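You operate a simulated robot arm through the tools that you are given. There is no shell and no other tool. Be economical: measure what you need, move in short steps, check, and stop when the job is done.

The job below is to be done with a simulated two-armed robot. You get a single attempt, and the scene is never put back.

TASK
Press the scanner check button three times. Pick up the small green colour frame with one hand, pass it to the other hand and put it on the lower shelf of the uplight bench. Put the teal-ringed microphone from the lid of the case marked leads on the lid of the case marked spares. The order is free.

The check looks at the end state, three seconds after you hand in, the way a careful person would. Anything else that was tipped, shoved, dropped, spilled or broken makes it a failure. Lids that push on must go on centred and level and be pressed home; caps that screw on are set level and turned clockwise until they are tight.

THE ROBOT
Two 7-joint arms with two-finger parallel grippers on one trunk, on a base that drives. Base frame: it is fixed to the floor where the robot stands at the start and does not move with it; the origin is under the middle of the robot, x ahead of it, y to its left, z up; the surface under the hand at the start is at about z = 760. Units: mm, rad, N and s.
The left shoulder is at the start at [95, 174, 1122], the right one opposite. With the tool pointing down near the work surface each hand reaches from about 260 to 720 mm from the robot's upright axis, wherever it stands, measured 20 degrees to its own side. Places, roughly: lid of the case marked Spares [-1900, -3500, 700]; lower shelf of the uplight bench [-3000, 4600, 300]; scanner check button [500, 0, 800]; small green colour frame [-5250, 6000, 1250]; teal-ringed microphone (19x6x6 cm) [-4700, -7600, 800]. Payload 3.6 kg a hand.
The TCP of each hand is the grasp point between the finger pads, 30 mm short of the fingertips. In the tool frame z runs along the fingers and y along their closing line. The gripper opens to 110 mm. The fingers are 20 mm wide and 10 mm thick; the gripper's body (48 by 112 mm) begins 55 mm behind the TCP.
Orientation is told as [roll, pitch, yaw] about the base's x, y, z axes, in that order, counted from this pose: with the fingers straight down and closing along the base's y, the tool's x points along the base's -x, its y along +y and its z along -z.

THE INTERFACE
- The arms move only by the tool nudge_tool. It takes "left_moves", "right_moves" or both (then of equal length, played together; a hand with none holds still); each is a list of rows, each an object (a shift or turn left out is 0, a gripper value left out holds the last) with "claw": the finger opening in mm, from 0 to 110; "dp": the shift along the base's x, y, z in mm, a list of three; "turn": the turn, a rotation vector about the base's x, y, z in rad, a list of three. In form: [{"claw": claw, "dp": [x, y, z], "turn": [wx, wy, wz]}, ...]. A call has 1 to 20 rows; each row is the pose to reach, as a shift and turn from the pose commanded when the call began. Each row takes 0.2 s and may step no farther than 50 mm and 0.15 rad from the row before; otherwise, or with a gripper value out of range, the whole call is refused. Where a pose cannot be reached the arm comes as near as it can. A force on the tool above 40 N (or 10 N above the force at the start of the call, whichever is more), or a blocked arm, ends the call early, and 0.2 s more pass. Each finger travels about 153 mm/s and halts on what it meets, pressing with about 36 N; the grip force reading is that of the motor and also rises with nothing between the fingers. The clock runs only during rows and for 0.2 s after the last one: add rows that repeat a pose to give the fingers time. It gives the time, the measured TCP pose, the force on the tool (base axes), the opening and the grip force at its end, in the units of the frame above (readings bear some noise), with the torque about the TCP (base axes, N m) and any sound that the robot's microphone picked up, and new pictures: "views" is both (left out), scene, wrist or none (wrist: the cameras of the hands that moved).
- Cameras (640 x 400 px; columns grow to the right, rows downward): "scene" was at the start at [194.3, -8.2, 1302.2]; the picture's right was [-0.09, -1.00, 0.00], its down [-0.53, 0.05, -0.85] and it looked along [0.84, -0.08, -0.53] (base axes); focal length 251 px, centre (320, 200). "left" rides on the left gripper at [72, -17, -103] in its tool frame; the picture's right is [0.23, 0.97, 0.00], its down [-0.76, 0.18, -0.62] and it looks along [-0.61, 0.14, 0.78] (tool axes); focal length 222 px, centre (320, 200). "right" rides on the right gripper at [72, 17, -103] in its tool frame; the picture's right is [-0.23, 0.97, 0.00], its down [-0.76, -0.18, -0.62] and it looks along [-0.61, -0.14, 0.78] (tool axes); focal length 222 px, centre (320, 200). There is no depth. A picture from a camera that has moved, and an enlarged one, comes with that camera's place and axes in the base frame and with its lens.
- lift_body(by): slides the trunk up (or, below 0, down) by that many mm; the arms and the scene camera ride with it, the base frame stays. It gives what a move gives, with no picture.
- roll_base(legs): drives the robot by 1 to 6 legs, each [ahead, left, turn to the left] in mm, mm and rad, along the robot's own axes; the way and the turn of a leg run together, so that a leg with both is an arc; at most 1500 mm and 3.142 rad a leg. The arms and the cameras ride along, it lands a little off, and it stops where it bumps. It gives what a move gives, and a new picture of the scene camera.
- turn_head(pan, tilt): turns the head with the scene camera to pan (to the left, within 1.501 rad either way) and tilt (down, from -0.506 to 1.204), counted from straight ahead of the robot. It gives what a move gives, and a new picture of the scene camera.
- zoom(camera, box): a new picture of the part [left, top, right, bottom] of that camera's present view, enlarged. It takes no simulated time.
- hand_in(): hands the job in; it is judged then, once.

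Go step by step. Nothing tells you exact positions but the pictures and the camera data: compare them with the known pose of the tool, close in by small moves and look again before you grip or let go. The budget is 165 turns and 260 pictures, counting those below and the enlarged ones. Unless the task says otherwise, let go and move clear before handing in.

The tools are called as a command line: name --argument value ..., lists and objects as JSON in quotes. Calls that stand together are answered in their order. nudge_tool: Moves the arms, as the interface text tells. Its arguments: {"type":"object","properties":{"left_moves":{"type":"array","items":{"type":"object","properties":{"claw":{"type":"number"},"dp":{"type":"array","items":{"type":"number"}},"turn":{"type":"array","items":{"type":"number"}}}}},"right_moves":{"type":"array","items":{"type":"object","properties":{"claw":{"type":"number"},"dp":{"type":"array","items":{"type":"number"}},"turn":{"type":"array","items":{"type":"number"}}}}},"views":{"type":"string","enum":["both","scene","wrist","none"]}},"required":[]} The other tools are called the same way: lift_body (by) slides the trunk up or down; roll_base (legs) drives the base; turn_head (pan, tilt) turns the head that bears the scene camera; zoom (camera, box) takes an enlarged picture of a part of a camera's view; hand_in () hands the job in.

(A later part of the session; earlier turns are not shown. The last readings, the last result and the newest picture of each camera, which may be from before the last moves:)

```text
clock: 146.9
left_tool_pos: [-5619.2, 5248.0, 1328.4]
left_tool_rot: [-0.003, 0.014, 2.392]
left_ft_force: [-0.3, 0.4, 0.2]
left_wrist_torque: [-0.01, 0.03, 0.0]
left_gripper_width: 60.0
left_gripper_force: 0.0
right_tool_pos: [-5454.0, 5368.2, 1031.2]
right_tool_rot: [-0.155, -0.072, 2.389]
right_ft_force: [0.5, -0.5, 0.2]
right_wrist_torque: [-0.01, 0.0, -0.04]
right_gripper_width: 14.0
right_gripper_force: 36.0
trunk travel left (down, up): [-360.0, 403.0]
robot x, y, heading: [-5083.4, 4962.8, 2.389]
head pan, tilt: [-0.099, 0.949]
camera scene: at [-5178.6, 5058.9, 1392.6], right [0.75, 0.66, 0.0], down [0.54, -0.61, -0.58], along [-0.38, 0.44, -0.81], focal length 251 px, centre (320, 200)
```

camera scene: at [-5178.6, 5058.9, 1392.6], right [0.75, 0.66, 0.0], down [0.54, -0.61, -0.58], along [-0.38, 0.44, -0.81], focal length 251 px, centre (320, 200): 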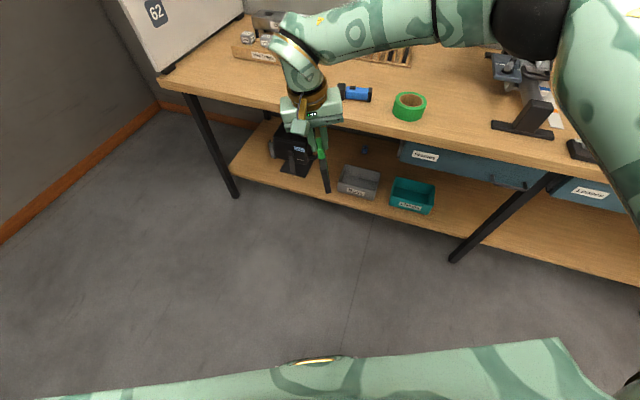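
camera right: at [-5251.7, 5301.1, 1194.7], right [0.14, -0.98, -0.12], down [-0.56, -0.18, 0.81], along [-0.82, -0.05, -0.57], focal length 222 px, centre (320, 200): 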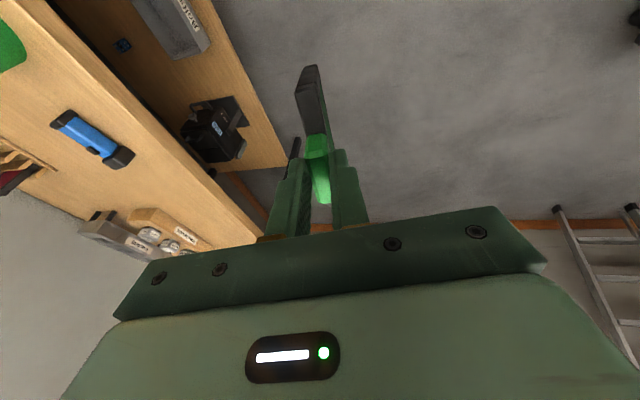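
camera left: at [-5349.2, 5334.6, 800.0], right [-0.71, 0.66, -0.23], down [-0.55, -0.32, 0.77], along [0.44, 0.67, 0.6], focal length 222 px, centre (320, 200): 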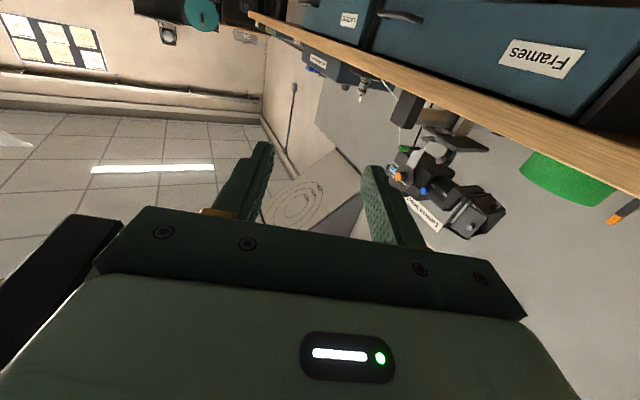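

Now level the right hand further forward, and pitch the left hand to point forward-down behind the frame's near edge.

nudge_tool --left_moves '[{"dp": [18, -8, -34], "turn": [0.076, 0.082, 0]}, {"dp": [37, -16, -68], "turn": [0.153, 0.164, 0]}, {"dp": [55, -24, -102], "turn": [0.229, 0.246, 0]}, {"dp": [73, -32, -136], "turn": [0.306, 0.328, 0]}, {"dp": [91, -40, -170], "turn": [0.382, 0.41, 0]}, {"dp": [110, -48, -204], "turn": [0.459, 0.492, 0]}, {"dp": [128, -56, -238], "turn": [0.535, 0.574, 0]}, {"dp": [128, -56, -238], "turn": [0.535, 0.574, 0]}]' --right_moves '[{"dp": [-5, 4, 7], "turn": [-0.023, 0.008, 0]}, {"dp": [-10, 9, 14], "turn": [-0.046, 0.015, 0]}, {"dp": [-15, 13, 21], "turn": [-0.07, 0.023, 0]}, {"dp": [-19, 18, 28], "turn": [-0.093, 0.03, 0]}, {"dp": [-24, 22, 35], "turn": [-0.116, 0.038, 0]}, {"dp": [-29, 27, 42], "turn": [-0.14, 0.046, 0]}, {"dp": [-34, 31, 49], "turn": [-0.162, 0.053, 0]}, {"dp": [-34, 31, 49], "turn": [-0.162, 0.053, 0]}]'

```text
clock: 148.1
left_tool_pos: [-5547.6, 5443.6, 1231.1]
left_tool_rot: [-0.205, -0.435, 2.432]
left_ft_force: [0.2, -1.8, 1.7]
left_wrist_torque: [-0.02, -0.18, -0.12]
left_gripper_width: 60.2
left_gripper_force: 0.1
left hand out of reach, approached as far as the arm can: row 1, 2, 3, 4, 5
right_tool_pos: [-5475.6, 5390.6, 1056.1]
right_tool_rot: [-0.061, -0.012, 2.379]
right_ft_force: [0.4, -0.3, -0.2]
right_wrist_torque: [0.04, -0.04, 0.01]
right_gripper_width: 13.9
right_gripper_force: 36.2
trunk travel left (down, up): [-360.0, 403.0]
robot x, y, heading: [-5087.3, 4963.1, 2.389]
head pan, tilt: [-0.099, 0.949]
stopped in row 5 (left hand): the force on the tool passed its limit at 87 N (the readings are from after the stop); the commanded pose is now the measured one
camera scene: at [-5181.9, 5058.1, 1392.4], right [0.75, 0.66, 0.0], down [0.54, -0.61, -0.58], along [-0.38, 0.44, -0.81], focal length 251 px, centre (320, 200)
camera right: at [-5438.1, 5323.9, 1157.7], right [-0.83, -0.55, -0.06], down [-0.45, 0.62, 0.64], along [-0.32, 0.56, -0.76], focal length 222 px, centre (320, 200)
camera left: at [-5466.9, 5369.8, 1296.8], right [-0.53, -0.8, -0.28], down [-0.54, 0.06, 0.84], along [-0.66, 0.59, -0.46], focal length 222 px, centre (320, 200)
```

scene: 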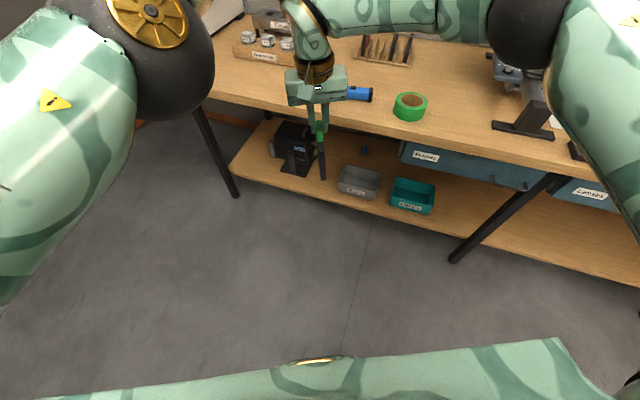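
right: 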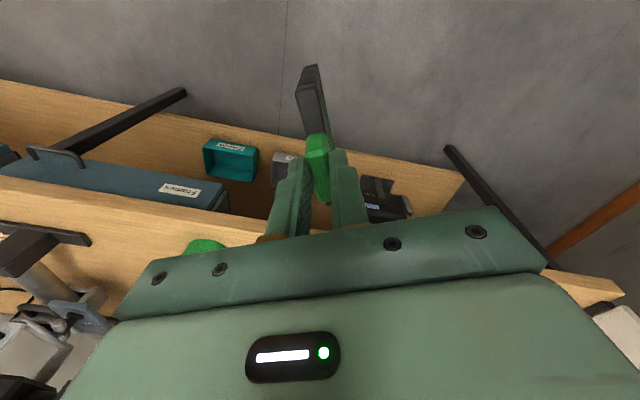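
left: 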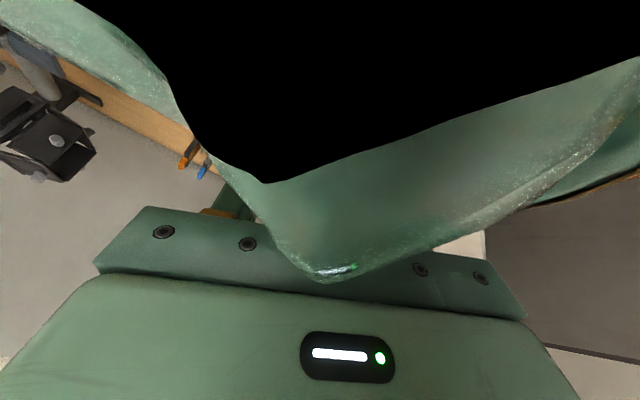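

The left hand drifted into the right arm. Move it out left gently, then to a comfortable pose.

nudge_tool --left_moves '[{"dp": [-14, -15, 10]}, {"dp": [-34, -36, 10]}, {"dp": [-60, -64, 10]}, {"dp": [-85, -91, 10]}, {"dp": [-110, -118, 10]}, {"dp": [-136, -146, 10]}, {"dp": [-155, -166, 10]}, {"dp": [-155, -166, 10]}]' --views "scene"

```text
clock: 149.9
left_tool_pos: [-5544.0, 5440.5, 1252.7]
left_tool_rot: [-0.203, -0.433, 2.432]
left_ft_force: [0.9, 0.4, -0.3]
left_wrist_torque: [-0.03, -0.03, -0.01]
left_gripper_width: 59.9
left_gripper_force: 0.1
left hand out of reach, approached as far as the arm can: row 1, 2, 3, 4, 5, 6, 7, 8
right_tool_pos: [-5473.3, 5393.0, 1058.1]
right_tool_rot: [-0.058, -0.014, 2.383]
right_ft_force: [-0.7, 0.0, -0.8]
right_wrist_torque: [-0.01, 0.0, 0.01]
right_gripper_width: 14.2
right_gripper_force: 36.3
trunk travel left (down, up): [-360.0, 403.0]
robot x, y, heading: [-5089.4, 4963.4, 2.389]
head pan, tilt: [-0.099, 0.949]
camera scene: at [-5179.0, 5059.1, 1392.5], right [0.75, 0.66, 0.0], down [0.54, -0.61, -0.58], along [-0.38, 0.44, -0.81], focal length 251 px, centre (320, 200)
```

scene: 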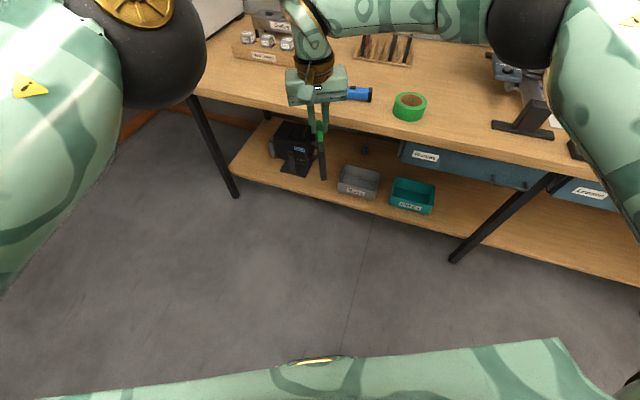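

nudge_tool --left_moves '[{"dp": [-12, -32, 12], "turn": [-0.073, -0.033, -0.007]}, {"dp": [-25, -64, 25], "turn": [-0.145, -0.065, -0.013]}, {"dp": [-37, -96, 37], "turn": [-0.218, -0.098, -0.02]}, {"dp": [-50, -129, 50], "turn": [-0.29, -0.13, -0.027]}, {"dp": [-62, -161, 62], "turn": [-0.363, -0.163, -0.033]}, {"dp": [-75, -193, 75], "turn": [-0.436, -0.196, -0.04]}, {"dp": [-75, -193, 75], "turn": [-0.436, -0.196, -0.04]}]' --views "none"

turn_head --pan 0.9 --tilt 0.3

```text
clock: 150.8
left_tool_pos: [-5508.1, 5388.3, 1282.7]
left_tool_rot: [-0.097, -0.204, 2.399]
left_ft_force: [-3.6, 5.0, 2.4]
left_wrist_torque: [0.19, -0.05, 0.14]
left_gripper_width: 60.8
left_gripper_force: 1.7
left hand out of reach, approached as far as the arm can: row 1, 2, 3, 4
right_tool_pos: [-5474.5, 5385.5, 1057.5]
right_tool_rot: [-0.059, -0.014, 2.397]
right_ft_force: [-0.2, 0.3, -0.9]
right_wrist_torque: [-0.01, 0.02, 0.0]
right_gripper_width: 13.6
right_gripper_force: 36.4
trunk travel left (down, up): [-360.0, 403.0]
robot x, y, heading: [-5085.5, 4965.1, 2.395]
head pan, tilt: [-0.099, 0.949]
stopped in row 4 (left hand): the force on the tool passed its limit at 71 N (the readings are from after the stop); the commanded pose is now the measured one
```

```text
clock: 152.1
left_tool_pos: [-5509.0, 5387.5, 1281.4]
left_tool_rot: [-0.095, -0.205, 2.397]
left_ft_force: [-12.0, 15.7, 5.5]
left_wrist_torque: [0.53, 0.15, 0.66]
left_gripper_width: 61.8
left_gripper_force: 1.6
right_tool_pos: [-5474.4, 5385.1, 1057.3]
right_tool_rot: [-0.059, -0.015, 2.396]
right_ft_force: [-0.3, 0.7, 1.0]
right_wrist_torque: [0.02, -0.01, 0.0]
right_gripper_width: 13.7
right_gripper_force: 35.9
trunk travel left (down, up): [-360.0, 403.0]
robot x, y, heading: [-5086.4, 4965.7, 2.391]
head pan, tilt: [0.901, 0.3]
camera scene: at [-5223.3, 4990.5, 1448.4], right [-0.15, 0.99, 0.0], down [0.29, 0.04, -0.95], along [-0.94, -0.14, -0.3], focal length 251 px, centre (320, 200)
```

scene: 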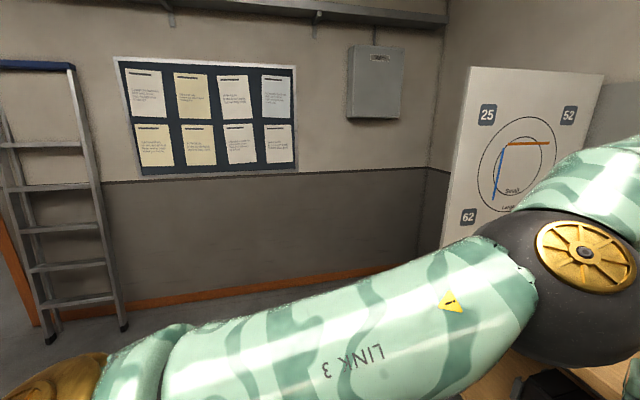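

The left elbow has folded inward across my front. Move the right hand away to the right first, then work the left arm outward and down.

nudge_tool --right_moves '[{"dp": [14, 15, -8]}, {"dp": [41, 44, -16]}, {"dp": [68, 73, -24]}, {"dp": [96, 102, -32]}, {"dp": [123, 132, -40]}, {"dp": [150, 161, -40]}, {"dp": [170, 183, -40]}, {"dp": [170, 183, -40]}]' --views "none"

nudge_tool --left_moves '[{"dp": [-24, -25, 0]}, {"dp": [-48, -51, -10]}, {"dp": [-70, -76, -30]}, {"dp": [-95, -102, -50]}, {"dp": [-120, -128, -70]}, {"dp": [-145, -155, -90]}, {"dp": [-170, -180, -110]}, {"dp": [-170, -180, -130]}]' --views "scene"

```text
clock: 152.5
left_tool_pos: [-5502.2, 5392.4, 1279.7]
left_tool_rot: [-0.106, -0.198, 2.394]
left_ft_force: [6.2, 12.9, 2.7]
left_wrist_torque: [0.36, -0.32, 0.19]
left_gripper_width: 66.7
left_gripper_force: 6.6
right_tool_pos: [-5464.4, 5394.0, 1052.9]
right_tool_rot: [-0.057, -0.015, 2.41]
right_ft_force: [0.1, 0.2, -0.7]
right_wrist_torque: [-0.03, 0.0, 0.0]
right_gripper_width: 13.8
right_gripper_force: 35.4
trunk travel left (down, up): [-360.0, 403.0]
robot x, y, heading: [-5087.3, 4966.7, 2.394]
head pan, tilt: [0.901, 0.3]
stopped in row 2 (left hand): the force on the tool passed its limit at 65 N (the readings are from after the stop); the commanded pose is now the measured one
```

```text
clock: 153.4
left_tool_pos: [-5509.5, 5397.9, 1261.9]
left_tool_rot: [-0.121, -0.208, 2.403]
left_ft_force: [3.8, 11.8, 2.2]
left_wrist_torque: [0.35, -0.23, 0.18]
left_gripper_width: 65.7
left_gripper_force: 5.9
left hand out of reach, approached as far as the arm can: row 1, 2, 3, 4
right_tool_pos: [-5461.0, 5389.8, 1045.3]
right_tool_rot: [-0.063, 0.003, 2.414]
right_ft_force: [0.0, -0.1, -0.7]
right_wrist_torque: [-0.01, 0.04, -0.01]
right_gripper_width: 13.8
right_gripper_force: 36.0
trunk travel left (down, up): [-360.0, 403.0]
robot x, y, heading: [-5088.4, 4965.4, 2.385]
head pan, tilt: [0.901, 0.3]
stopped in row 4 (left hand): the force on the tool passed its limit at 70 N (the readings are from after the stop); the commanded pose is now the measured one
camera scene: at [-5224.0, 4990.9, 1448.3], right [-0.15, 0.99, 0.0], down [0.29, 0.04, -0.96], along [-0.94, -0.14, -0.3], focal length 251 px, centre (320, 200)
```

scene: 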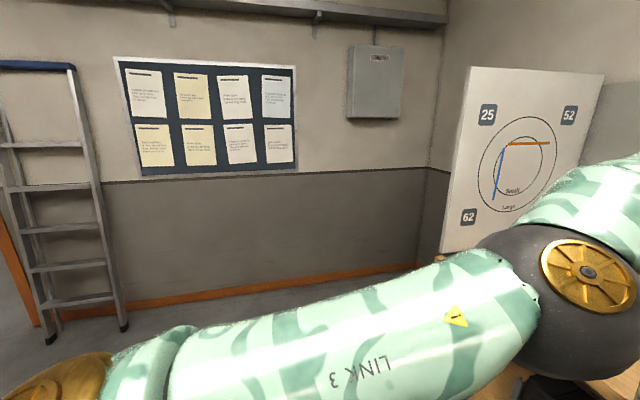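

The left fingers are straddling the right wrist. Open the left claw and lift it straight up.

nudge_tool --left_moves '[{"claw": 110}, {"claw": 110, "dp": [0, 0, 10]}, {"dp": [0, 0, 25]}, {"dp": [0, 0, 45]}, {"dp": [0, 0, 70]}, {"dp": [0, 0, 90]}]' --views "wrist"

```text
clock: 154.8
left_tool_pos: [-5500.1, 5373.5, 1322.4]
left_tool_rot: [-0.113, -0.208, 2.401]
left_ft_force: [0.0, 0.2, -0.7]
left_wrist_torque: [-0.01, 0.02, 0.01]
left_gripper_width: 109.9
left_gripper_force: 0.1
left hand out of reach, approached as far as the arm can: row 2, 3, 4, 5, 6
right_tool_pos: [-5460.2, 5393.0, 1045.9]
right_tool_rot: [-0.064, -0.001, 2.409]
right_ft_force: [-0.1, 0.8, -0.4]
right_wrist_torque: [0.01, -0.01, 0.0]
right_gripper_width: 13.8
right_gripper_force: 35.8
trunk travel left (down, up): [-360.0, 403.0]
robot x, y, heading: [-5087.6, 4967.4, 2.393]
head pan, tilt: [0.901, 0.3]
camera left: at [-5427.4, 5315.0, 1410.4], right [-0.5, -0.85, -0.16], down [-0.63, 0.24, 0.74], along [-0.59, 0.47, -0.65], focal length 222 px, centre (320, 200)
```

left: 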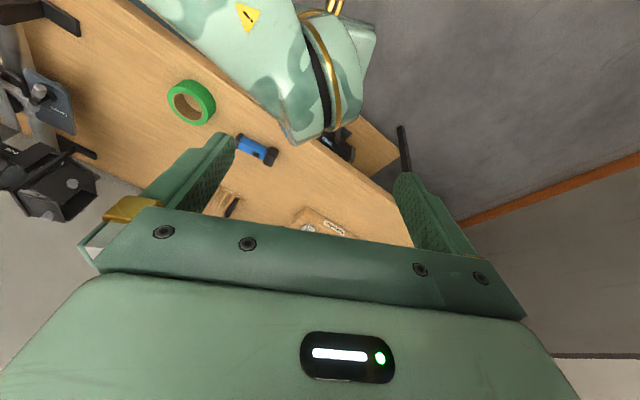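

Free now. Move the right hand right and down.

nudge_tool --right_moves '[{"dp": [0, 0, -35]}, {"dp": [10, 11, -70]}, {"dp": [38, 41, -80]}, {"dp": [68, 73, -90]}, {"dp": [98, 105, -100]}, {"dp": [128, 137, -100]}, {"dp": [158, 170, -100]}, {"dp": [158, 170, -100]}]' --views "none"

nudge_tool --left_moves '[{"dp": [-24, -25, 0]}, {"dp": [-48, -51, 0]}, {"dp": [-72, -76, -20]}, {"dp": [-95, -102, -40]}, {"dp": [-120, -128, -60]}, {"dp": [-145, -155, -80]}, {"dp": [-170, -180, -100]}, {"dp": [-190, -205, -130]}, {"dp": [-190, -205, -160]}, {"dp": [-190, -205, -190]}]' --views "scene"

```text
clock: 156.6
left_tool_pos: [-5500.3, 5372.3, 1322.2]
left_tool_rot: [-0.115, -0.208, 2.403]
left_ft_force: [-0.4, -1.0, -0.3]
left_wrist_torque: [-0.01, -0.01, 0.03]
left_gripper_width: 110.1
left_gripper_force: 0.1
right_tool_pos: [-5303.1, 5562.1, 945.8]
right_tool_rot: [-0.064, -0.001, 2.41]
right_ft_force: [0.0, 0.1, -0.5]
right_wrist_torque: [-0.04, -0.01, -0.04]
right_gripper_width: 14.0
right_gripper_force: 35.9
trunk travel left (down, up): [-360.0, 403.0]
robot x, y, heading: [-5086.1, 4964.0, 2.389]
head pan, tilt: [0.901, 0.3]
```

```text
clock: 158.8
left_tool_pos: [-5691.7, 5168.0, 1130.3]
left_tool_rot: [-0.116, -0.207, 2.401]
left_ft_force: [-0.1, -0.7, -0.4]
left_wrist_torque: [0.02, -0.01, -0.01]
left_gripper_width: 109.8
left_gripper_force: 0.0
right_tool_pos: [-5303.5, 5562.5, 946.0]
right_tool_rot: [-0.062, -0.002, 2.41]
right_ft_force: [0.2, -0.3, -1.2]
right_wrist_torque: [0.01, 0.0, 0.0]
right_gripper_width: 14.3
right_gripper_force: 35.9
trunk travel left (down, up): [-360.0, 403.0]
robot x, y, heading: [-5088.0, 4965.0, 2.391]
head pan, tilt: [0.901, 0.3]
camera scene: at [-5224.1, 4989.9, 1448.4], right [-0.15, 0.99, 0.0], down [0.29, 0.04, -0.95], along [-0.94, -0.14, -0.3], focal length 251 px, centre (320, 200)
```

scene: 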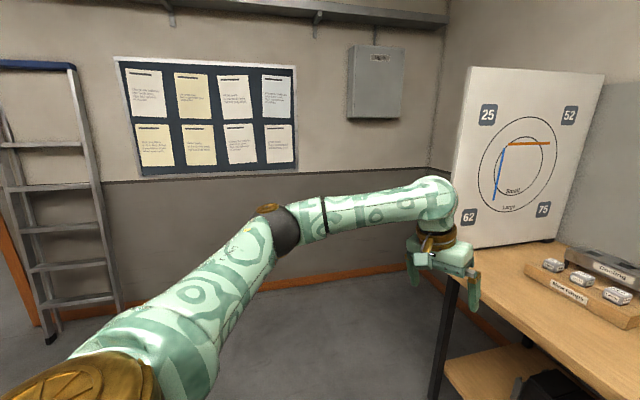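

The left arm is back in a sane shape. I'll stage the left hand pitched forward 45°, nearer the midline.

nudge_tool --left_moves '[{"claw": 60, "dp": [38, 11, -12], "turn": [0.052, 0.083, 0]}, {"dp": [76, 22, -23], "turn": [0.104, 0.167, 0]}, {"dp": [113, 33, -35], "turn": [0.155, 0.25, 0]}, {"dp": [151, 45, -47], "turn": [0.207, 0.333, 0]}, {"dp": [189, 56, -58], "turn": [0.26, 0.417, 0]}, {"dp": [227, 67, -70], "turn": [0.311, 0.5, 0]}, {"dp": [227, 67, -70], "turn": [0.311, 0.5, 0]}]' --views "none"

turn_head --pan 0.0 --tilt 0.8

```text
clock: 160.4
left_tool_pos: [-5463.5, 5235.1, 1061.2]
left_tool_rot: [0.029, -0.785, 2.331]
left_ft_force: [0.4, -0.3, -0.9]
left_wrist_torque: [-0.02, 0.01, -0.02]
left_gripper_width: 60.1
left_gripper_force: 0.1
right_tool_pos: [-5303.8, 5562.2, 946.8]
right_tool_rot: [-0.063, 0.0, 2.409]
right_ft_force: [-0.2, -0.3, -0.8]
right_wrist_torque: [0.0, -0.02, 0.04]
right_gripper_width: 14.1
right_gripper_force: 36.0
trunk travel left (down, up): [-360.0, 403.0]
robot x, y, heading: [-5083.0, 4968.9, 2.393]
head pan, tilt: [0.901, 0.3]
```

```text
clock: 161.6
left_tool_pos: [-5464.7, 5235.7, 1062.2]
left_tool_rot: [0.03, -0.784, 2.33]
left_ft_force: [-0.6, 0.4, 0.0]
left_wrist_torque: [-0.01, -0.03, -0.03]
left_gripper_width: 60.0
left_gripper_force: 0.1
right_tool_pos: [-5303.5, 5562.0, 944.6]
right_tool_rot: [-0.062, 0.0, 2.409]
right_ft_force: [-0.2, 0.0, -0.1]
right_wrist_torque: [-0.03, 0.02, 0.0]
right_gripper_width: 13.9
right_gripper_force: 35.9
trunk travel left (down, up): [-360.0, 403.0]
robot x, y, heading: [-5088.7, 4960.9, 2.392]
head pan, tilt: [0.0, 0.799]
camera scene: at [-5190.0, 5059.3, 1404.1], right [0.68, 0.73, 0.0], down [0.52, -0.49, -0.7], along [-0.51, 0.47, -0.72], focal length 251 px, centre (320, 200)
```

scene: 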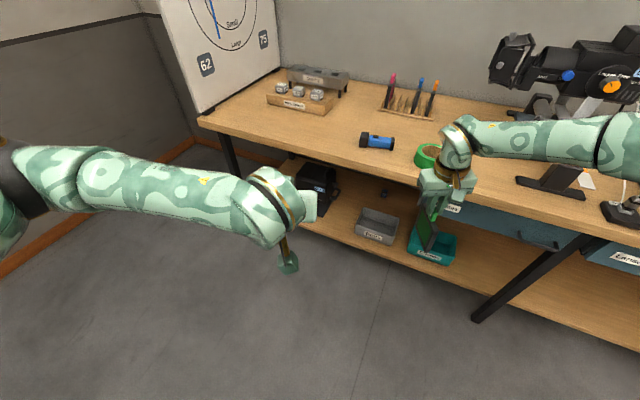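

Both poses are reachable. Shift the left to the handover line and bring the frame in front of it.

nudge_tool --left_moves '[{"dp": [20, 22, 0], "turn": [0, 0, 0.03]}, {"dp": [41, 44, 0], "turn": [0, 0, 0.06]}, {"dp": [61, 66, 0], "turn": [0, 0, 0.06]}, {"dp": [61, 66, 0], "turn": [0, 0, 0.06]}, {"dp": [61, 66, 0], "turn": [0, 0, 0.06]}, {"dp": [61, 66, 0], "turn": [0, 0, 0.06]}, {"dp": [61, 66, 0], "turn": [0, 0, 0.06]}, {"dp": [61, 66, 0], "turn": [0, 0, 0.06]}]' --right_moves '[{"dp": [-15, 15, 20], "turn": [-0.02, 0.02, 0]}, {"dp": [-36, 18, 45], "turn": [-0.046, 0.042, 0]}, {"dp": [-60, -5, 75], "turn": [-0.046, 0.042, 0]}, {"dp": [-85, -35, 105], "turn": [-0.046, 0.042, 0]}, {"dp": [-115, -68, 119], "turn": [-0.046, 0.042, 0]}, {"dp": [-145, -102, 119], "turn": [-0.046, 0.042, 0]}, {"dp": [-175, -135, 119], "turn": [-0.046, 0.042, 0]}, {"dp": [-203, -168, 119], "turn": [-0.046, 0.042, 0]}]'

zoom --camera "scene" --box '[220, 100, 460, 280]'

```text
clock: 163.4
left_tool_pos: [-5403.2, 5301.9, 1061.6]
left_tool_rot: [0.028, -0.785, 2.392]
left_ft_force: [-0.5, 0.0, 0.6]
left_wrist_torque: [0.0, -0.03, 0.01]
left_gripper_width: 59.9
left_gripper_force: 0.0
right_tool_pos: [-5506.8, 5393.6, 1068.1]
right_tool_rot: [-0.001, -0.002, 2.408]
right_ft_force: [0.0, 0.2, -0.8]
right_wrist_torque: [0.03, 0.01, 0.01]
right_gripper_width: 14.1
right_gripper_force: 35.7
right hand out of reach, approached as far as the arm can: row 1, 2, 3, 4
trunk travel left (down, up): [-360.0, 403.0]
robot x, y, heading: [-5085.6, 4963.1, 2.389]
head pan, tilt: [0.0, 0.799]
camera scene: at [-5189.8, 5058.4, 1404.2], right [0.68, 0.73, 0.0], down [0.52, -0.49, -0.7], along [-0.51, 0.48, -0.72], focal length 251 px, centre (320, 200)
camera right: at [-5463.7, 5333.3, 1169.9], right [-0.82, -0.57, 0.0], down [-0.45, 0.64, 0.62], along [-0.36, 0.51, -0.78], focal length 222 px, centre (320, 200)
camera left: at [-5298.9, 5231.1, 1084.3], right [-0.53, -0.83, -0.14], down [-0.18, -0.05, 0.98], along [-0.83, 0.55, -0.12], focal length 222 px, centre (320, 200)
```

scene: 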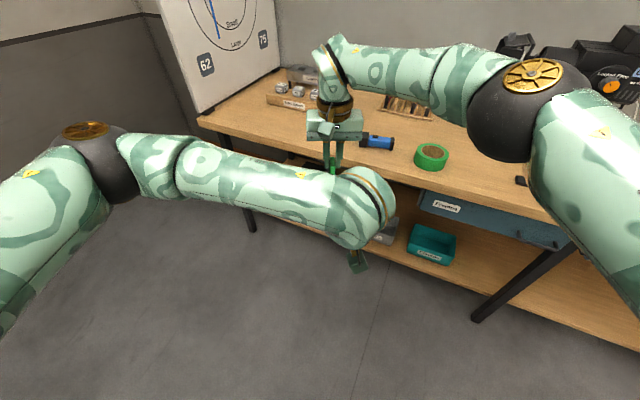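
right: 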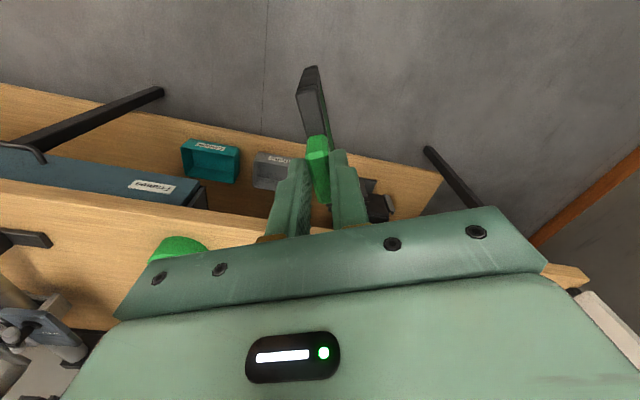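
left: 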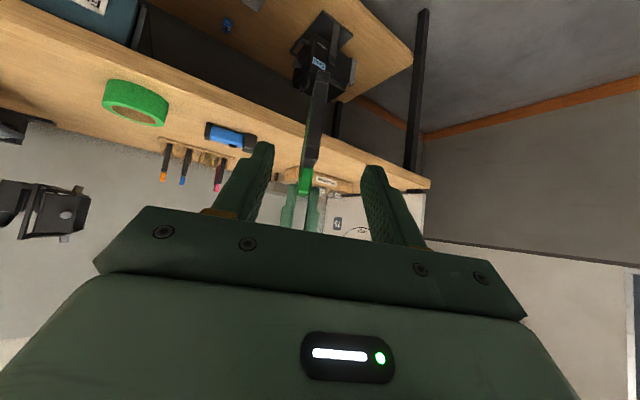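

```text
2.22 times, centred on (340, 190) of scene
camera zoom: at [-5189.8, 5058.4, 1404.2], right [0.68, 0.73, 0.0], down [0.52, -0.49, -0.7], along [-0.51, 0.48, -0.72], focal length 557 px, centre (276, 222)
```

zoom: 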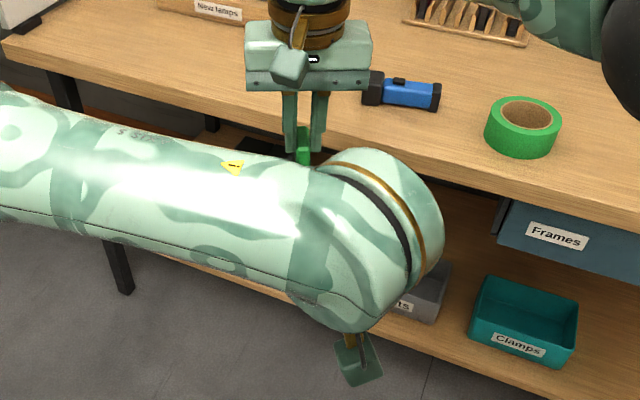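

The frame sits edge-on between the left fingers. Advance along the left tool axis.

nudge_tool --left_moves '[{"dp": [-15, 14, -21]}, {"dp": [-31, 29, -42]}, {"dp": [-46, 43, -63]}, {"dp": [-46, 43, -63]}]'

zoom --camera "left" --box '[220, 40, 420, 240]'

zoom --camera "right" --box '[220, 40, 420, 240]'

```text
clock: 164.4
left_tool_pos: [-5447.6, 5346.0, 999.1]
left_tool_rot: [0.029, -0.783, 2.389]
left_ft_force: [0.3, 0.0, -0.5]
left_wrist_torque: [0.0, 0.0, -0.02]
left_gripper_width: 60.0
left_gripper_force: 0.2
right_tool_pos: [-5506.1, 5394.5, 1066.0]
right_tool_rot: [0.0, -0.001, 2.41]
right_ft_force: [-0.1, 0.3, -0.3]
right_wrist_torque: [0.01, 0.0, 0.0]
right_gripper_width: 14.0
right_gripper_force: 35.6
trunk travel left (down, up): [-360.0, 403.0]
robot x, y, heading: [-5088.6, 4967.9, 2.393]
head pan, tilt: [0.0, 0.799]
camera scene: at [-5189.7, 5058.9, 1404.1], right [0.68, 0.73, 0.0], down [0.52, -0.49, -0.7], along [-0.51, 0.48, -0.72], focal length 251 px, centre (320, 200)
camera left: at [-5344.0, 5274.5, 1021.3], right [-0.53, -0.83, -0.14], down [-0.18, -0.05, 0.98], along [-0.83, 0.55, -0.12], focal length 222 px, centre (320, 200)
```

scene: 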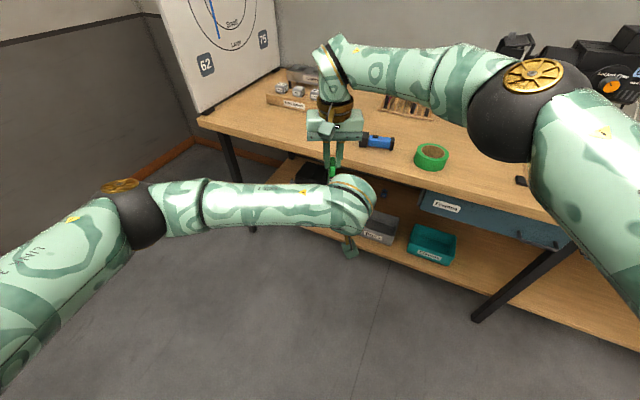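
left: 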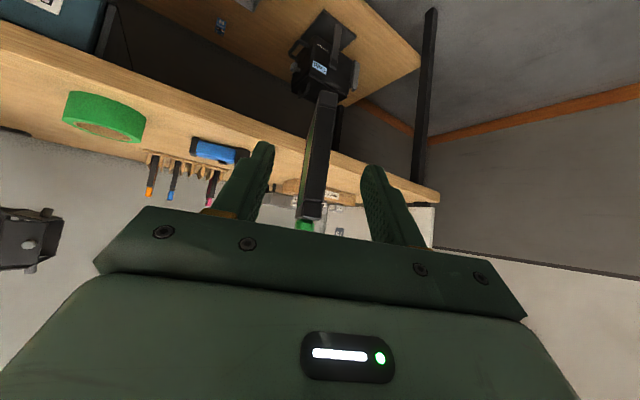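

```text
2.00 times, centred on (320, 140) of left
camera zoom: at [-5344.0, 5274.5, 1021.3], right [-0.53, -0.83, -0.14], down [-0.18, -0.05, 0.98], along [-0.83, 0.55, -0.12], focal length 444 px, centre (320, 320)
```

zoom: 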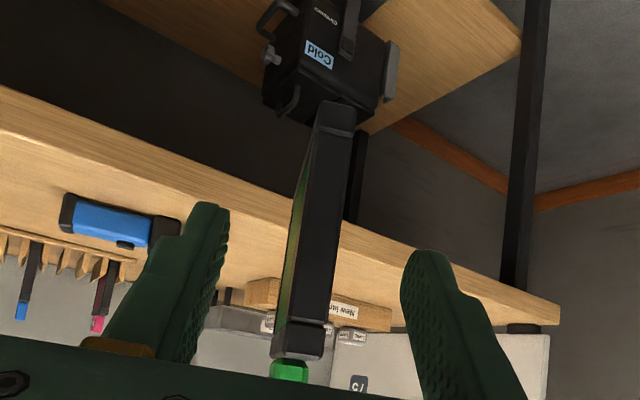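

```text
2.00 times, centred on (320, 140) of right
camera zoom: at [-5463.4, 5334.0, 1169.6], right [-0.82, -0.57, 0.0], down [-0.45, 0.64, 0.62], along [-0.36, 0.51, -0.78], focal length 444 px, centre (320, 320)
```

zoom: 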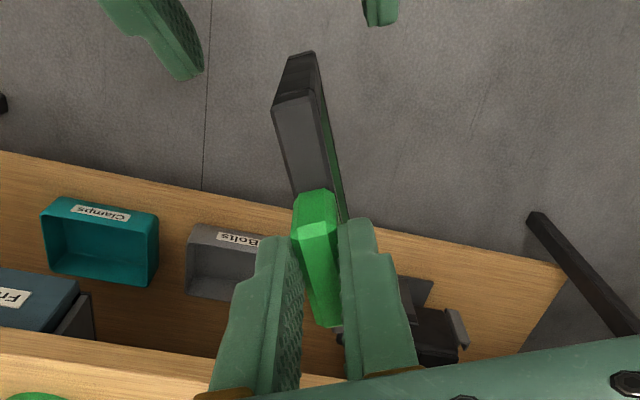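

nudge_tool --left_moves '[{"dp": [-7, 7, -10]}, {"dp": [-15, 14, -18]}, {"dp": [-15, 14, -18]}]' --views "wrist"

zoom --camera "right" --box '[220, 0, 420, 200]'

```text
clock: 165.2
left_tool_pos: [-5464.4, 5359.4, 981.1]
left_tool_rot: [0.029, -0.786, 2.391]
left_ft_force: [0.4, -0.4, -0.2]
left_wrist_torque: [0.02, 0.04, -0.05]
left_gripper_width: 60.1
left_gripper_force: 0.0
right_tool_pos: [-5506.2, 5395.0, 1066.5]
right_tool_rot: [0.0, 0.001, 2.409]
right_ft_force: [-0.6, -0.4, -1.5]
right_wrist_torque: [0.02, -0.01, -0.02]
right_gripper_width: 13.9
right_gripper_force: 36.3
trunk travel left (down, up): [-360.0, 403.0]
robot x, y, heading: [-5087.5, 4966.3, 2.389]
head pan, tilt: [0.0, 0.799]
camera left: at [-5359.4, 5288.5, 1003.0], right [-0.53, -0.84, -0.14], down [-0.18, -0.05, 0.98], along [-0.83, 0.55, -0.12], focal length 222 px, centre (320, 200)
```

left: 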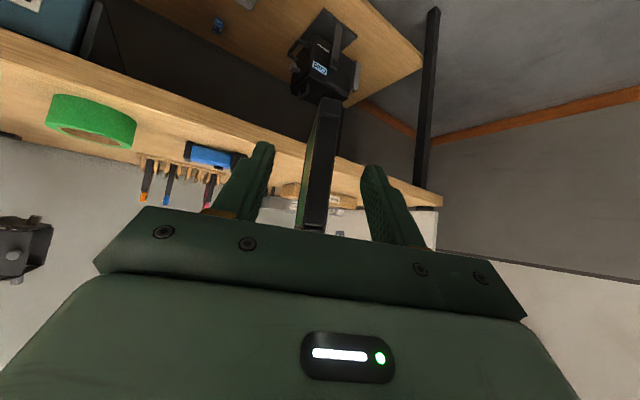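

```text
2.00 times, centred on (320, 100) of right
camera zoom: at [-5463.6, 5334.2, 1169.5], right [-0.82, -0.57, 0.0], down [-0.45, 0.64, 0.62], along [-0.36, 0.51, -0.78], focal length 444 px, centre (320, 400)
```

zoom: 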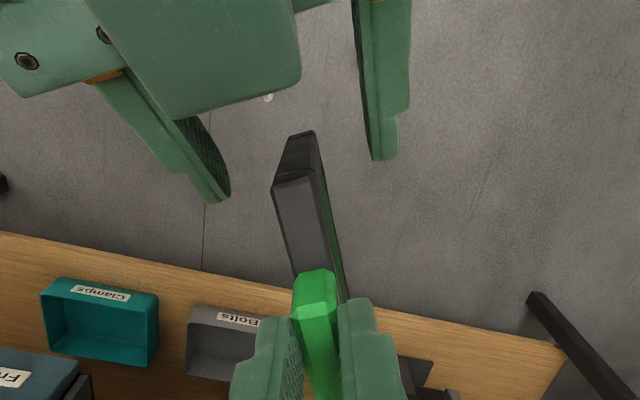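

Fingertips overlap the frame's near edge by roughly 15 mm. Close the left hand.

nudge_tool --left_moves '[{"claw": 30}, {"claw": 20}, {"claw": 0}, {"claw": 0}, {"claw": 0}]' --views "wrist"

zoom --camera "right" --box '[220, 0, 420, 200]'

```text
clock: 166.4
left_tool_pos: [-5464.2, 5358.7, 981.9]
left_tool_rot: [0.031, -0.784, 2.391]
left_ft_force: [-6.6, -7.5, 0.1]
left_wrist_torque: [0.41, -0.39, 0.26]
left_gripper_width: 14.0
left_gripper_force: 35.4
right_tool_pos: [-5506.4, 5395.4, 1066.0]
right_tool_rot: [-0.002, -0.002, 2.409]
right_ft_force: [5.6, 7.6, -0.4]
right_wrist_torque: [0.15, -0.2, 0.26]
right_gripper_width: 13.9
right_gripper_force: 36.1
trunk travel left (down, up): [-360.0, 403.0]
robot x, y, heading: [-5087.6, 4964.4, 2.395]
head pan, tilt: [0.0, 0.799]
camera left: at [-5359.8, 5288.4, 1002.9], right [-0.53, -0.84, -0.14], down [-0.18, -0.05, 0.98], along [-0.83, 0.55, -0.12], focal length 222 px, centre (320, 200)
```

left: 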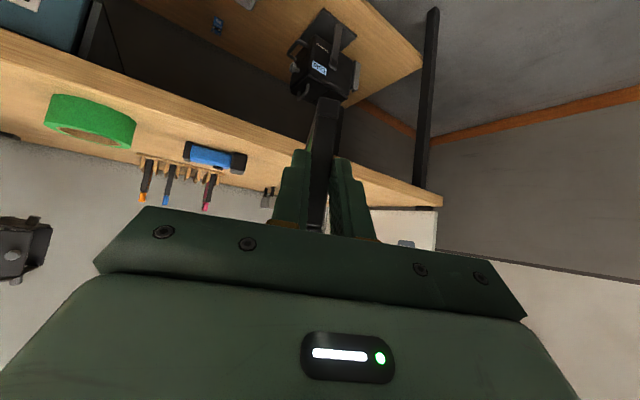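

```text
2.00 times, centred on (320, 100) of right
camera zoom: at [-5463.6, 5334.8, 1169.3], right [-0.82, -0.57, 0.0], down [-0.45, 0.64, 0.62], along [-0.36, 0.51, -0.78], focal length 444 px, centre (320, 400)
```

zoom: 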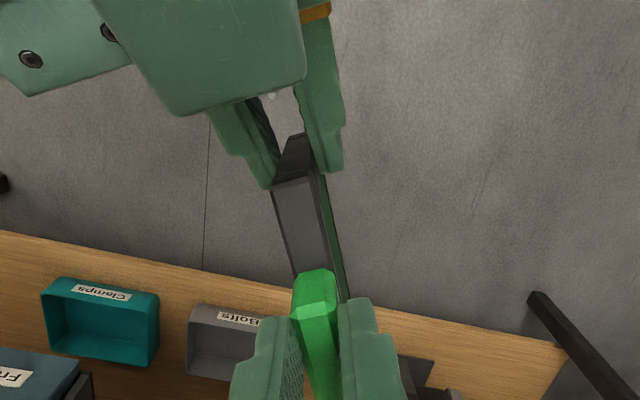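

The left hand grips the frame (14 mm, 35 N). Open the right and lift it clear.

nudge_tool --right_moves '[{"claw": 25}, {"claw": 40}, {"claw": 40, "dp": [0, 0, 20]}, {"dp": [0, 0, 50]}, {"dp": [10, 10, 80]}, {"dp": [40, 42, 90]}, {"dp": [70, 75, 90]}, {"dp": [100, 107, 90]}, {"dp": [130, 140, 90]}, {"dp": [130, 140, 90]}]' --views "both"

```text
clock: 168.6
left_tool_pos: [-5458.0, 5362.1, 983.0]
left_tool_rot: [0.036, -0.786, 2.385]
left_ft_force: [1.9, -0.4, -0.4]
left_wrist_torque: [-0.08, 0.01, 0.05]
left_gripper_width: 13.8
left_gripper_force: 35.5
right_tool_pos: [-5347.4, 5512.1, 1149.5]
right_tool_rot: [0.0, -0.02, 2.385]
right_ft_force: [1.5, 0.7, 0.0]
right_wrist_torque: [-0.04, 0.15, -0.03]
right_gripper_width: 40.1
right_gripper_force: 0.1
right hand out of reach, approached as far as the arm can: row 4, 5, 6, 7, 8, 9, 10
trunk travel left (down, up): [-360.0, 403.0]
robot x, y, heading: [-5088.4, 4963.9, 2.387]
head pan, tilt: [0.0, 0.799]
camera scene: at [-5182.6, 5063.1, 1404.4], right [0.68, 0.73, -0.01], down [0.52, -0.49, -0.7], along [-0.51, 0.47, -0.72], focal length 251 px, centre (320, 200)
camera right: at [-5304.9, 5449.1, 1250.8], right [-0.83, -0.55, 0.0], down [-0.42, 0.64, 0.64], along [-0.35, 0.53, -0.77], focal length 222 px, centre (320, 200)
```

scene: 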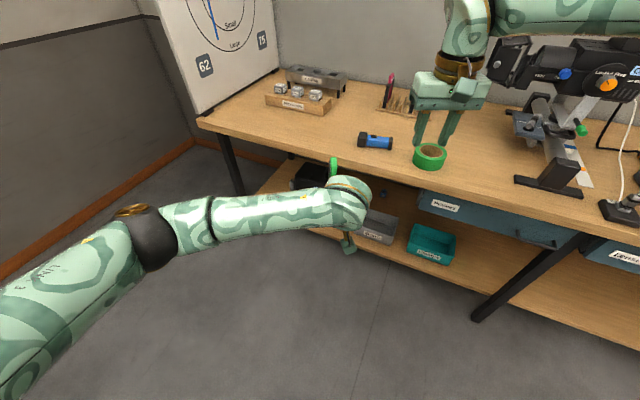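
right: 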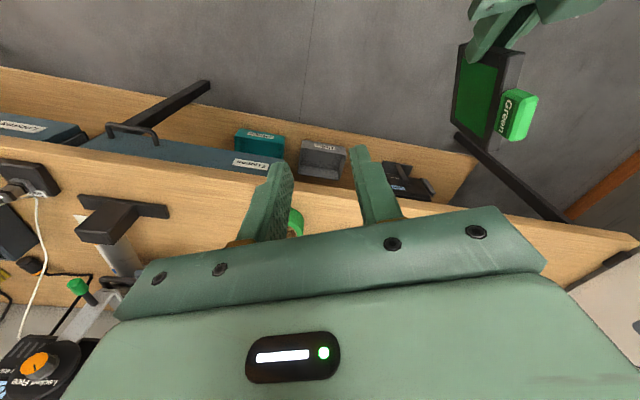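

Handover done: the left hand holds the frame. Now drive to the front (aisle) side of the uplight bench.

roll_base --legs '[[0, 0, -0.418], [0, -1450, 0], [0, -1450, 0], [0, 0, 1.571]]'

turn_head --pan 0.6 --tilt 0.45

```text
clock: 187.7
left_tool_pos: [-2923.5, 5903.7, 981.5]
left_tool_rot: [0.029, -0.785, -2.73]
left_ft_force: [-0.2, 0.4, 0.1]
left_wrist_torque: [0.03, -0.02, -0.02]
left_gripper_width: 13.9
left_gripper_force: 36.5
right_tool_pos: [-3017.3, 6063.5, 1149.1]
right_tool_rot: [-0.006, -0.018, -2.733]
right_ft_force: [1.1, -0.4, -0.2]
right_wrist_torque: [0.0, 0.0, 0.03]
right_gripper_width: 40.0
right_gripper_force: 0.0
trunk travel left (down, up): [-360.0, 403.0]
robot x, y, heading: [-2415.4, 6088.6, -2.732]
head pan, tilt: [0.0, 0.799]
camera scene: at [-2541.2, 6037.5, 1404.1], right [-0.4, 0.92, 0.0], down [0.66, 0.29, -0.7], along [-0.64, -0.28, -0.72], focal length 251 px, centre (320, 200)
```

scene: 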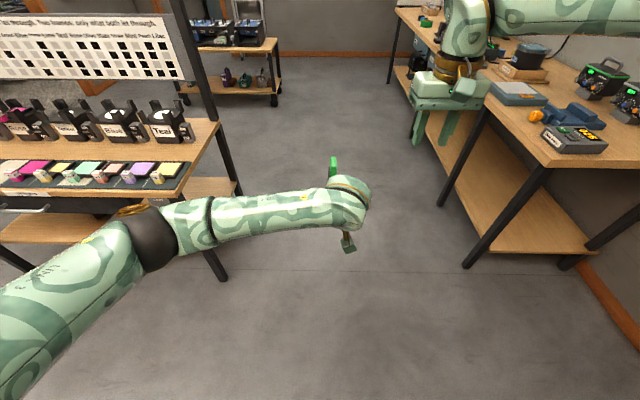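

```text
clock: 188.7
left_tool_pos: [-2924.0, 5904.0, 981.9]
left_tool_rot: [0.029, -0.783, -2.729]
left_ft_force: [-0.2, 0.4, -0.1]
left_wrist_torque: [0.02, -0.07, -0.01]
left_gripper_width: 13.9
left_gripper_force: 36.0
right_tool_pos: [-3017.2, 6063.2, 1148.5]
right_tool_rot: [-0.006, -0.016, -2.734]
right_ft_force: [0.0, -0.3, 0.3]
right_wrist_torque: [-0.01, 0.0, -0.01]
right_gripper_width: 39.9
right_gripper_force: 0.0
trunk travel left (down, up): [-360.0, 403.0]
robot x, y, heading: [-2414.1, 6090.4, -2.723]
head pan, tilt: [0.6, 0.45]
camera scene: at [-2516.1, 5992.1, 1434.5], right [-0.85, 0.53, 0.0], down [0.23, 0.37, -0.9], along [-0.48, -0.76, -0.44], focal length 251 px, centre (320, 200)
```

scene: 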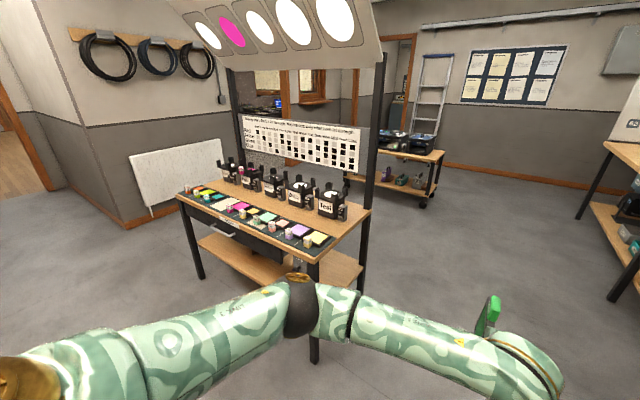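

roll_base --legs '[[0, 1100, 0]]'

turn_head --pan 0.0 --tilt 0.5

```text
clock: 194.3
left_tool_pos: [-2484.2, 4902.3, 980.6]
left_tool_rot: [0.031, -0.782, -2.729]
left_ft_force: [0.0, 0.4, -0.3]
left_wrist_torque: [0.01, -0.05, -0.01]
left_gripper_width: 13.8
left_gripper_force: 35.8
right_tool_pos: [-2579.3, 5061.7, 1149.3]
right_tool_rot: [-0.009, -0.016, -2.732]
right_ft_force: [0.4, 0.2, 0.0]
right_wrist_torque: [0.02, 0.02, 0.01]
right_gripper_width: 40.1
right_gripper_force: 0.0
trunk travel left (down, up): [-360.0, 403.0]
robot x, y, heading: [-1974.8, 5091.6, -2.724]
head pan, tilt: [0.6, 0.45]
camera scene: at [-2077.2, 4990.9, 1434.5], right [-0.85, 0.53, 0.0], down [0.23, 0.37, -0.9], along [-0.48, -0.76, -0.44], focal length 251 px, centre (320, 200)
```

scene: 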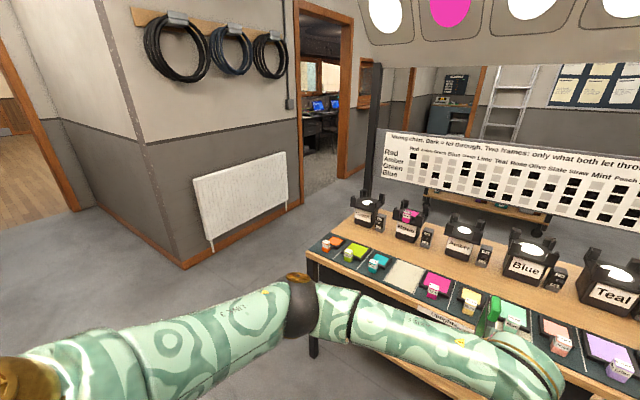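

```text
clock: 195.3
left_tool_pos: [-2485.0, 4903.3, 981.5]
left_tool_rot: [0.03, -0.783, -2.73]
left_ft_force: [0.2, 0.3, -0.2]
left_wrist_torque: [0.02, -0.03, 0.0]
left_gripper_width: 13.8
left_gripper_force: 36.5
right_tool_pos: [-2579.7, 5063.1, 1149.8]
right_tool_rot: [-0.004, -0.016, -2.733]
right_ft_force: [-0.3, 0.3, -0.5]
right_wrist_torque: [-0.01, 0.0, -0.02]
right_gripper_width: 39.9
right_gripper_force: 0.1
trunk travel left (down, up): [-360.0, 403.0]
robot x, y, heading: [-1971.6, 5088.4, -2.735]
head pan, tilt: [0.0, 0.499]
camera scene: at [-2112.0, 5032.7, 1430.0], right [-0.4, 0.92, 0.0], down [0.44, 0.19, -0.88], along [-0.8, -0.35, -0.48], focal length 251 px, centre (320, 200)
```

scene: 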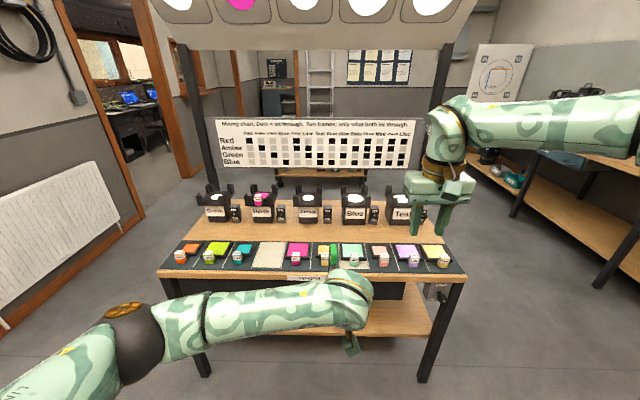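

The bench front is ~850 mm ahead, its lower shelf at z≈300 below a drawer. Lower the trunk fully and look at the shelf.

lift_body --by -355

turn_head --pan 0.0 --tilt 0.6

```text
clock: 198.8
left_tool_pos: [-2484.9, 4902.5, 627.6]
left_tool_rot: [0.03, -0.785, -2.73]
left_ft_force: [0.5, 0.7, 0.4]
left_wrist_torque: [0.02, -0.05, 0.01]
left_gripper_width: 14.0
left_gripper_force: 36.3
right_tool_pos: [-2578.7, 5062.0, 795.0]
right_tool_rot: [-0.005, -0.018, -2.732]
right_ft_force: [0.1, -0.2, 1.3]
right_wrist_torque: [0.01, -0.03, 0.03]
right_gripper_width: 40.2
right_gripper_force: 0.0
trunk travel left (down, up): [-5.0, 758.0]
robot x, y, heading: [-1973.7, 5091.9, -2.731]
head pan, tilt: [0.0, 0.499]
```

```text
clock: 199.4
left_tool_pos: [-2484.8, 4902.4, 625.2]
left_tool_rot: [0.029, -0.784, -2.728]
left_ft_force: [0.3, -0.1, -0.3]
left_wrist_torque: [0.05, -0.02, -0.04]
left_gripper_width: 13.9
left_gripper_force: 35.6
right_tool_pos: [-2579.8, 5063.4, 794.8]
right_tool_rot: [-0.005, -0.016, -2.733]
right_ft_force: [-0.5, 0.2, -0.5]
right_wrist_torque: [0.0, 0.02, -0.01]
right_gripper_width: 40.0
right_gripper_force: 0.1
trunk travel left (down, up): [-5.0, 758.0]
robot x, y, heading: [-1977.6, 5093.3, -2.728]
head pan, tilt: [0.0, 0.6]
camera scene: at [-2283.3, 4957.7, 1047.8], right [-0.4, 0.92, 0.0], down [0.52, 0.23, -0.82], along [-0.76, -0.33, -0.57], focal length 251 px, centre (320, 200)
```

scene: 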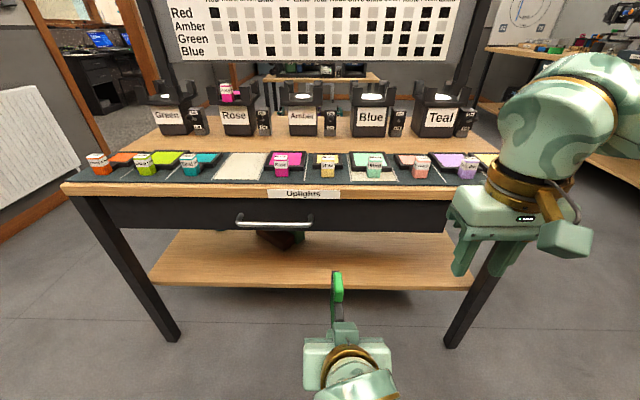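

The shelf is mostly empty. In free space here I'll first pitch the left hand to horizontal (fingers forward), lower it and shift to its own side.

nudge_tool --left_moves '[{"dp": [0, -24, -29], "turn": [-0.052, 0.12, 0]}, {"dp": [0, -47, -58], "turn": [-0.105, 0.24, 0]}, {"dp": [0, -71, -87], "turn": [-0.157, 0.36, 0]}, {"dp": [0, -95, -117], "turn": [-0.21, 0.48, 0]}, {"dp": [-1, -118, -146], "turn": [-0.262, 0.6, 0]}, {"dp": [-1, -142, -175], "turn": [-0.314, 0.72, 0]}, {"dp": [-1, -142, -175], "turn": [-0.314, 0.72, 0]}]'

```text
clock: 201.0
left_tool_pos: [-2485.1, 4761.0, 450.7]
left_tool_rot: [0.349, -1.568, -3.049]
left_ft_force: [-0.5, 1.0, 0.5]
left_wrist_torque: [0.05, -0.02, 0.02]
left_gripper_width: 13.7
left_gripper_force: 35.8
right_tool_pos: [-2579.2, 5063.4, 794.9]
right_tool_rot: [-0.005, -0.016, -2.733]
right_ft_force: [0.3, -0.4, 0.2]
right_wrist_torque: [0.0, 0.0, -0.04]
right_gripper_width: 40.1
right_gripper_force: 0.1
trunk travel left (down, up): [-5.0, 758.0]
robot x, y, heading: [-1973.5, 5090.0, -2.722]
head pan, tilt: [0.0, 0.6]
camera scene: at [-2283.3, 4957.6, 1047.7], right [-0.4, 0.92, 0.0], down [0.52, 0.23, -0.82], along [-0.76, -0.33, -0.57], focal length 251 px, centre (320, 200)
camera left: at [-2399.7, 4820.1, 378.2], right [0.42, -0.88, -0.23], down [0.64, 0.1, 0.76], along [-0.65, -0.46, 0.61], focal length 222 px, centre (320, 200)
```

scene: 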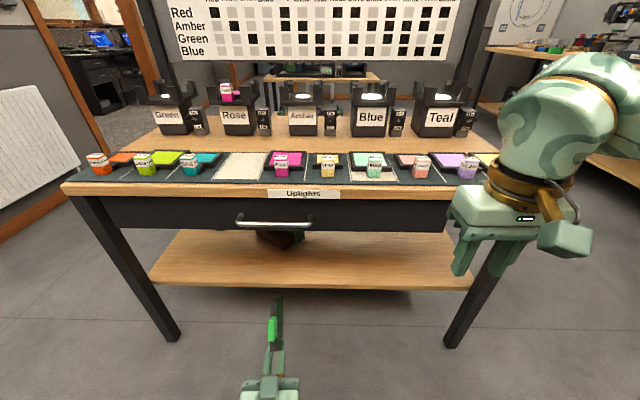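
left: 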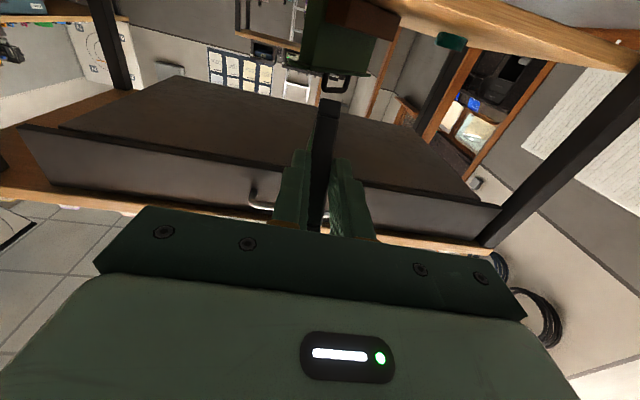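

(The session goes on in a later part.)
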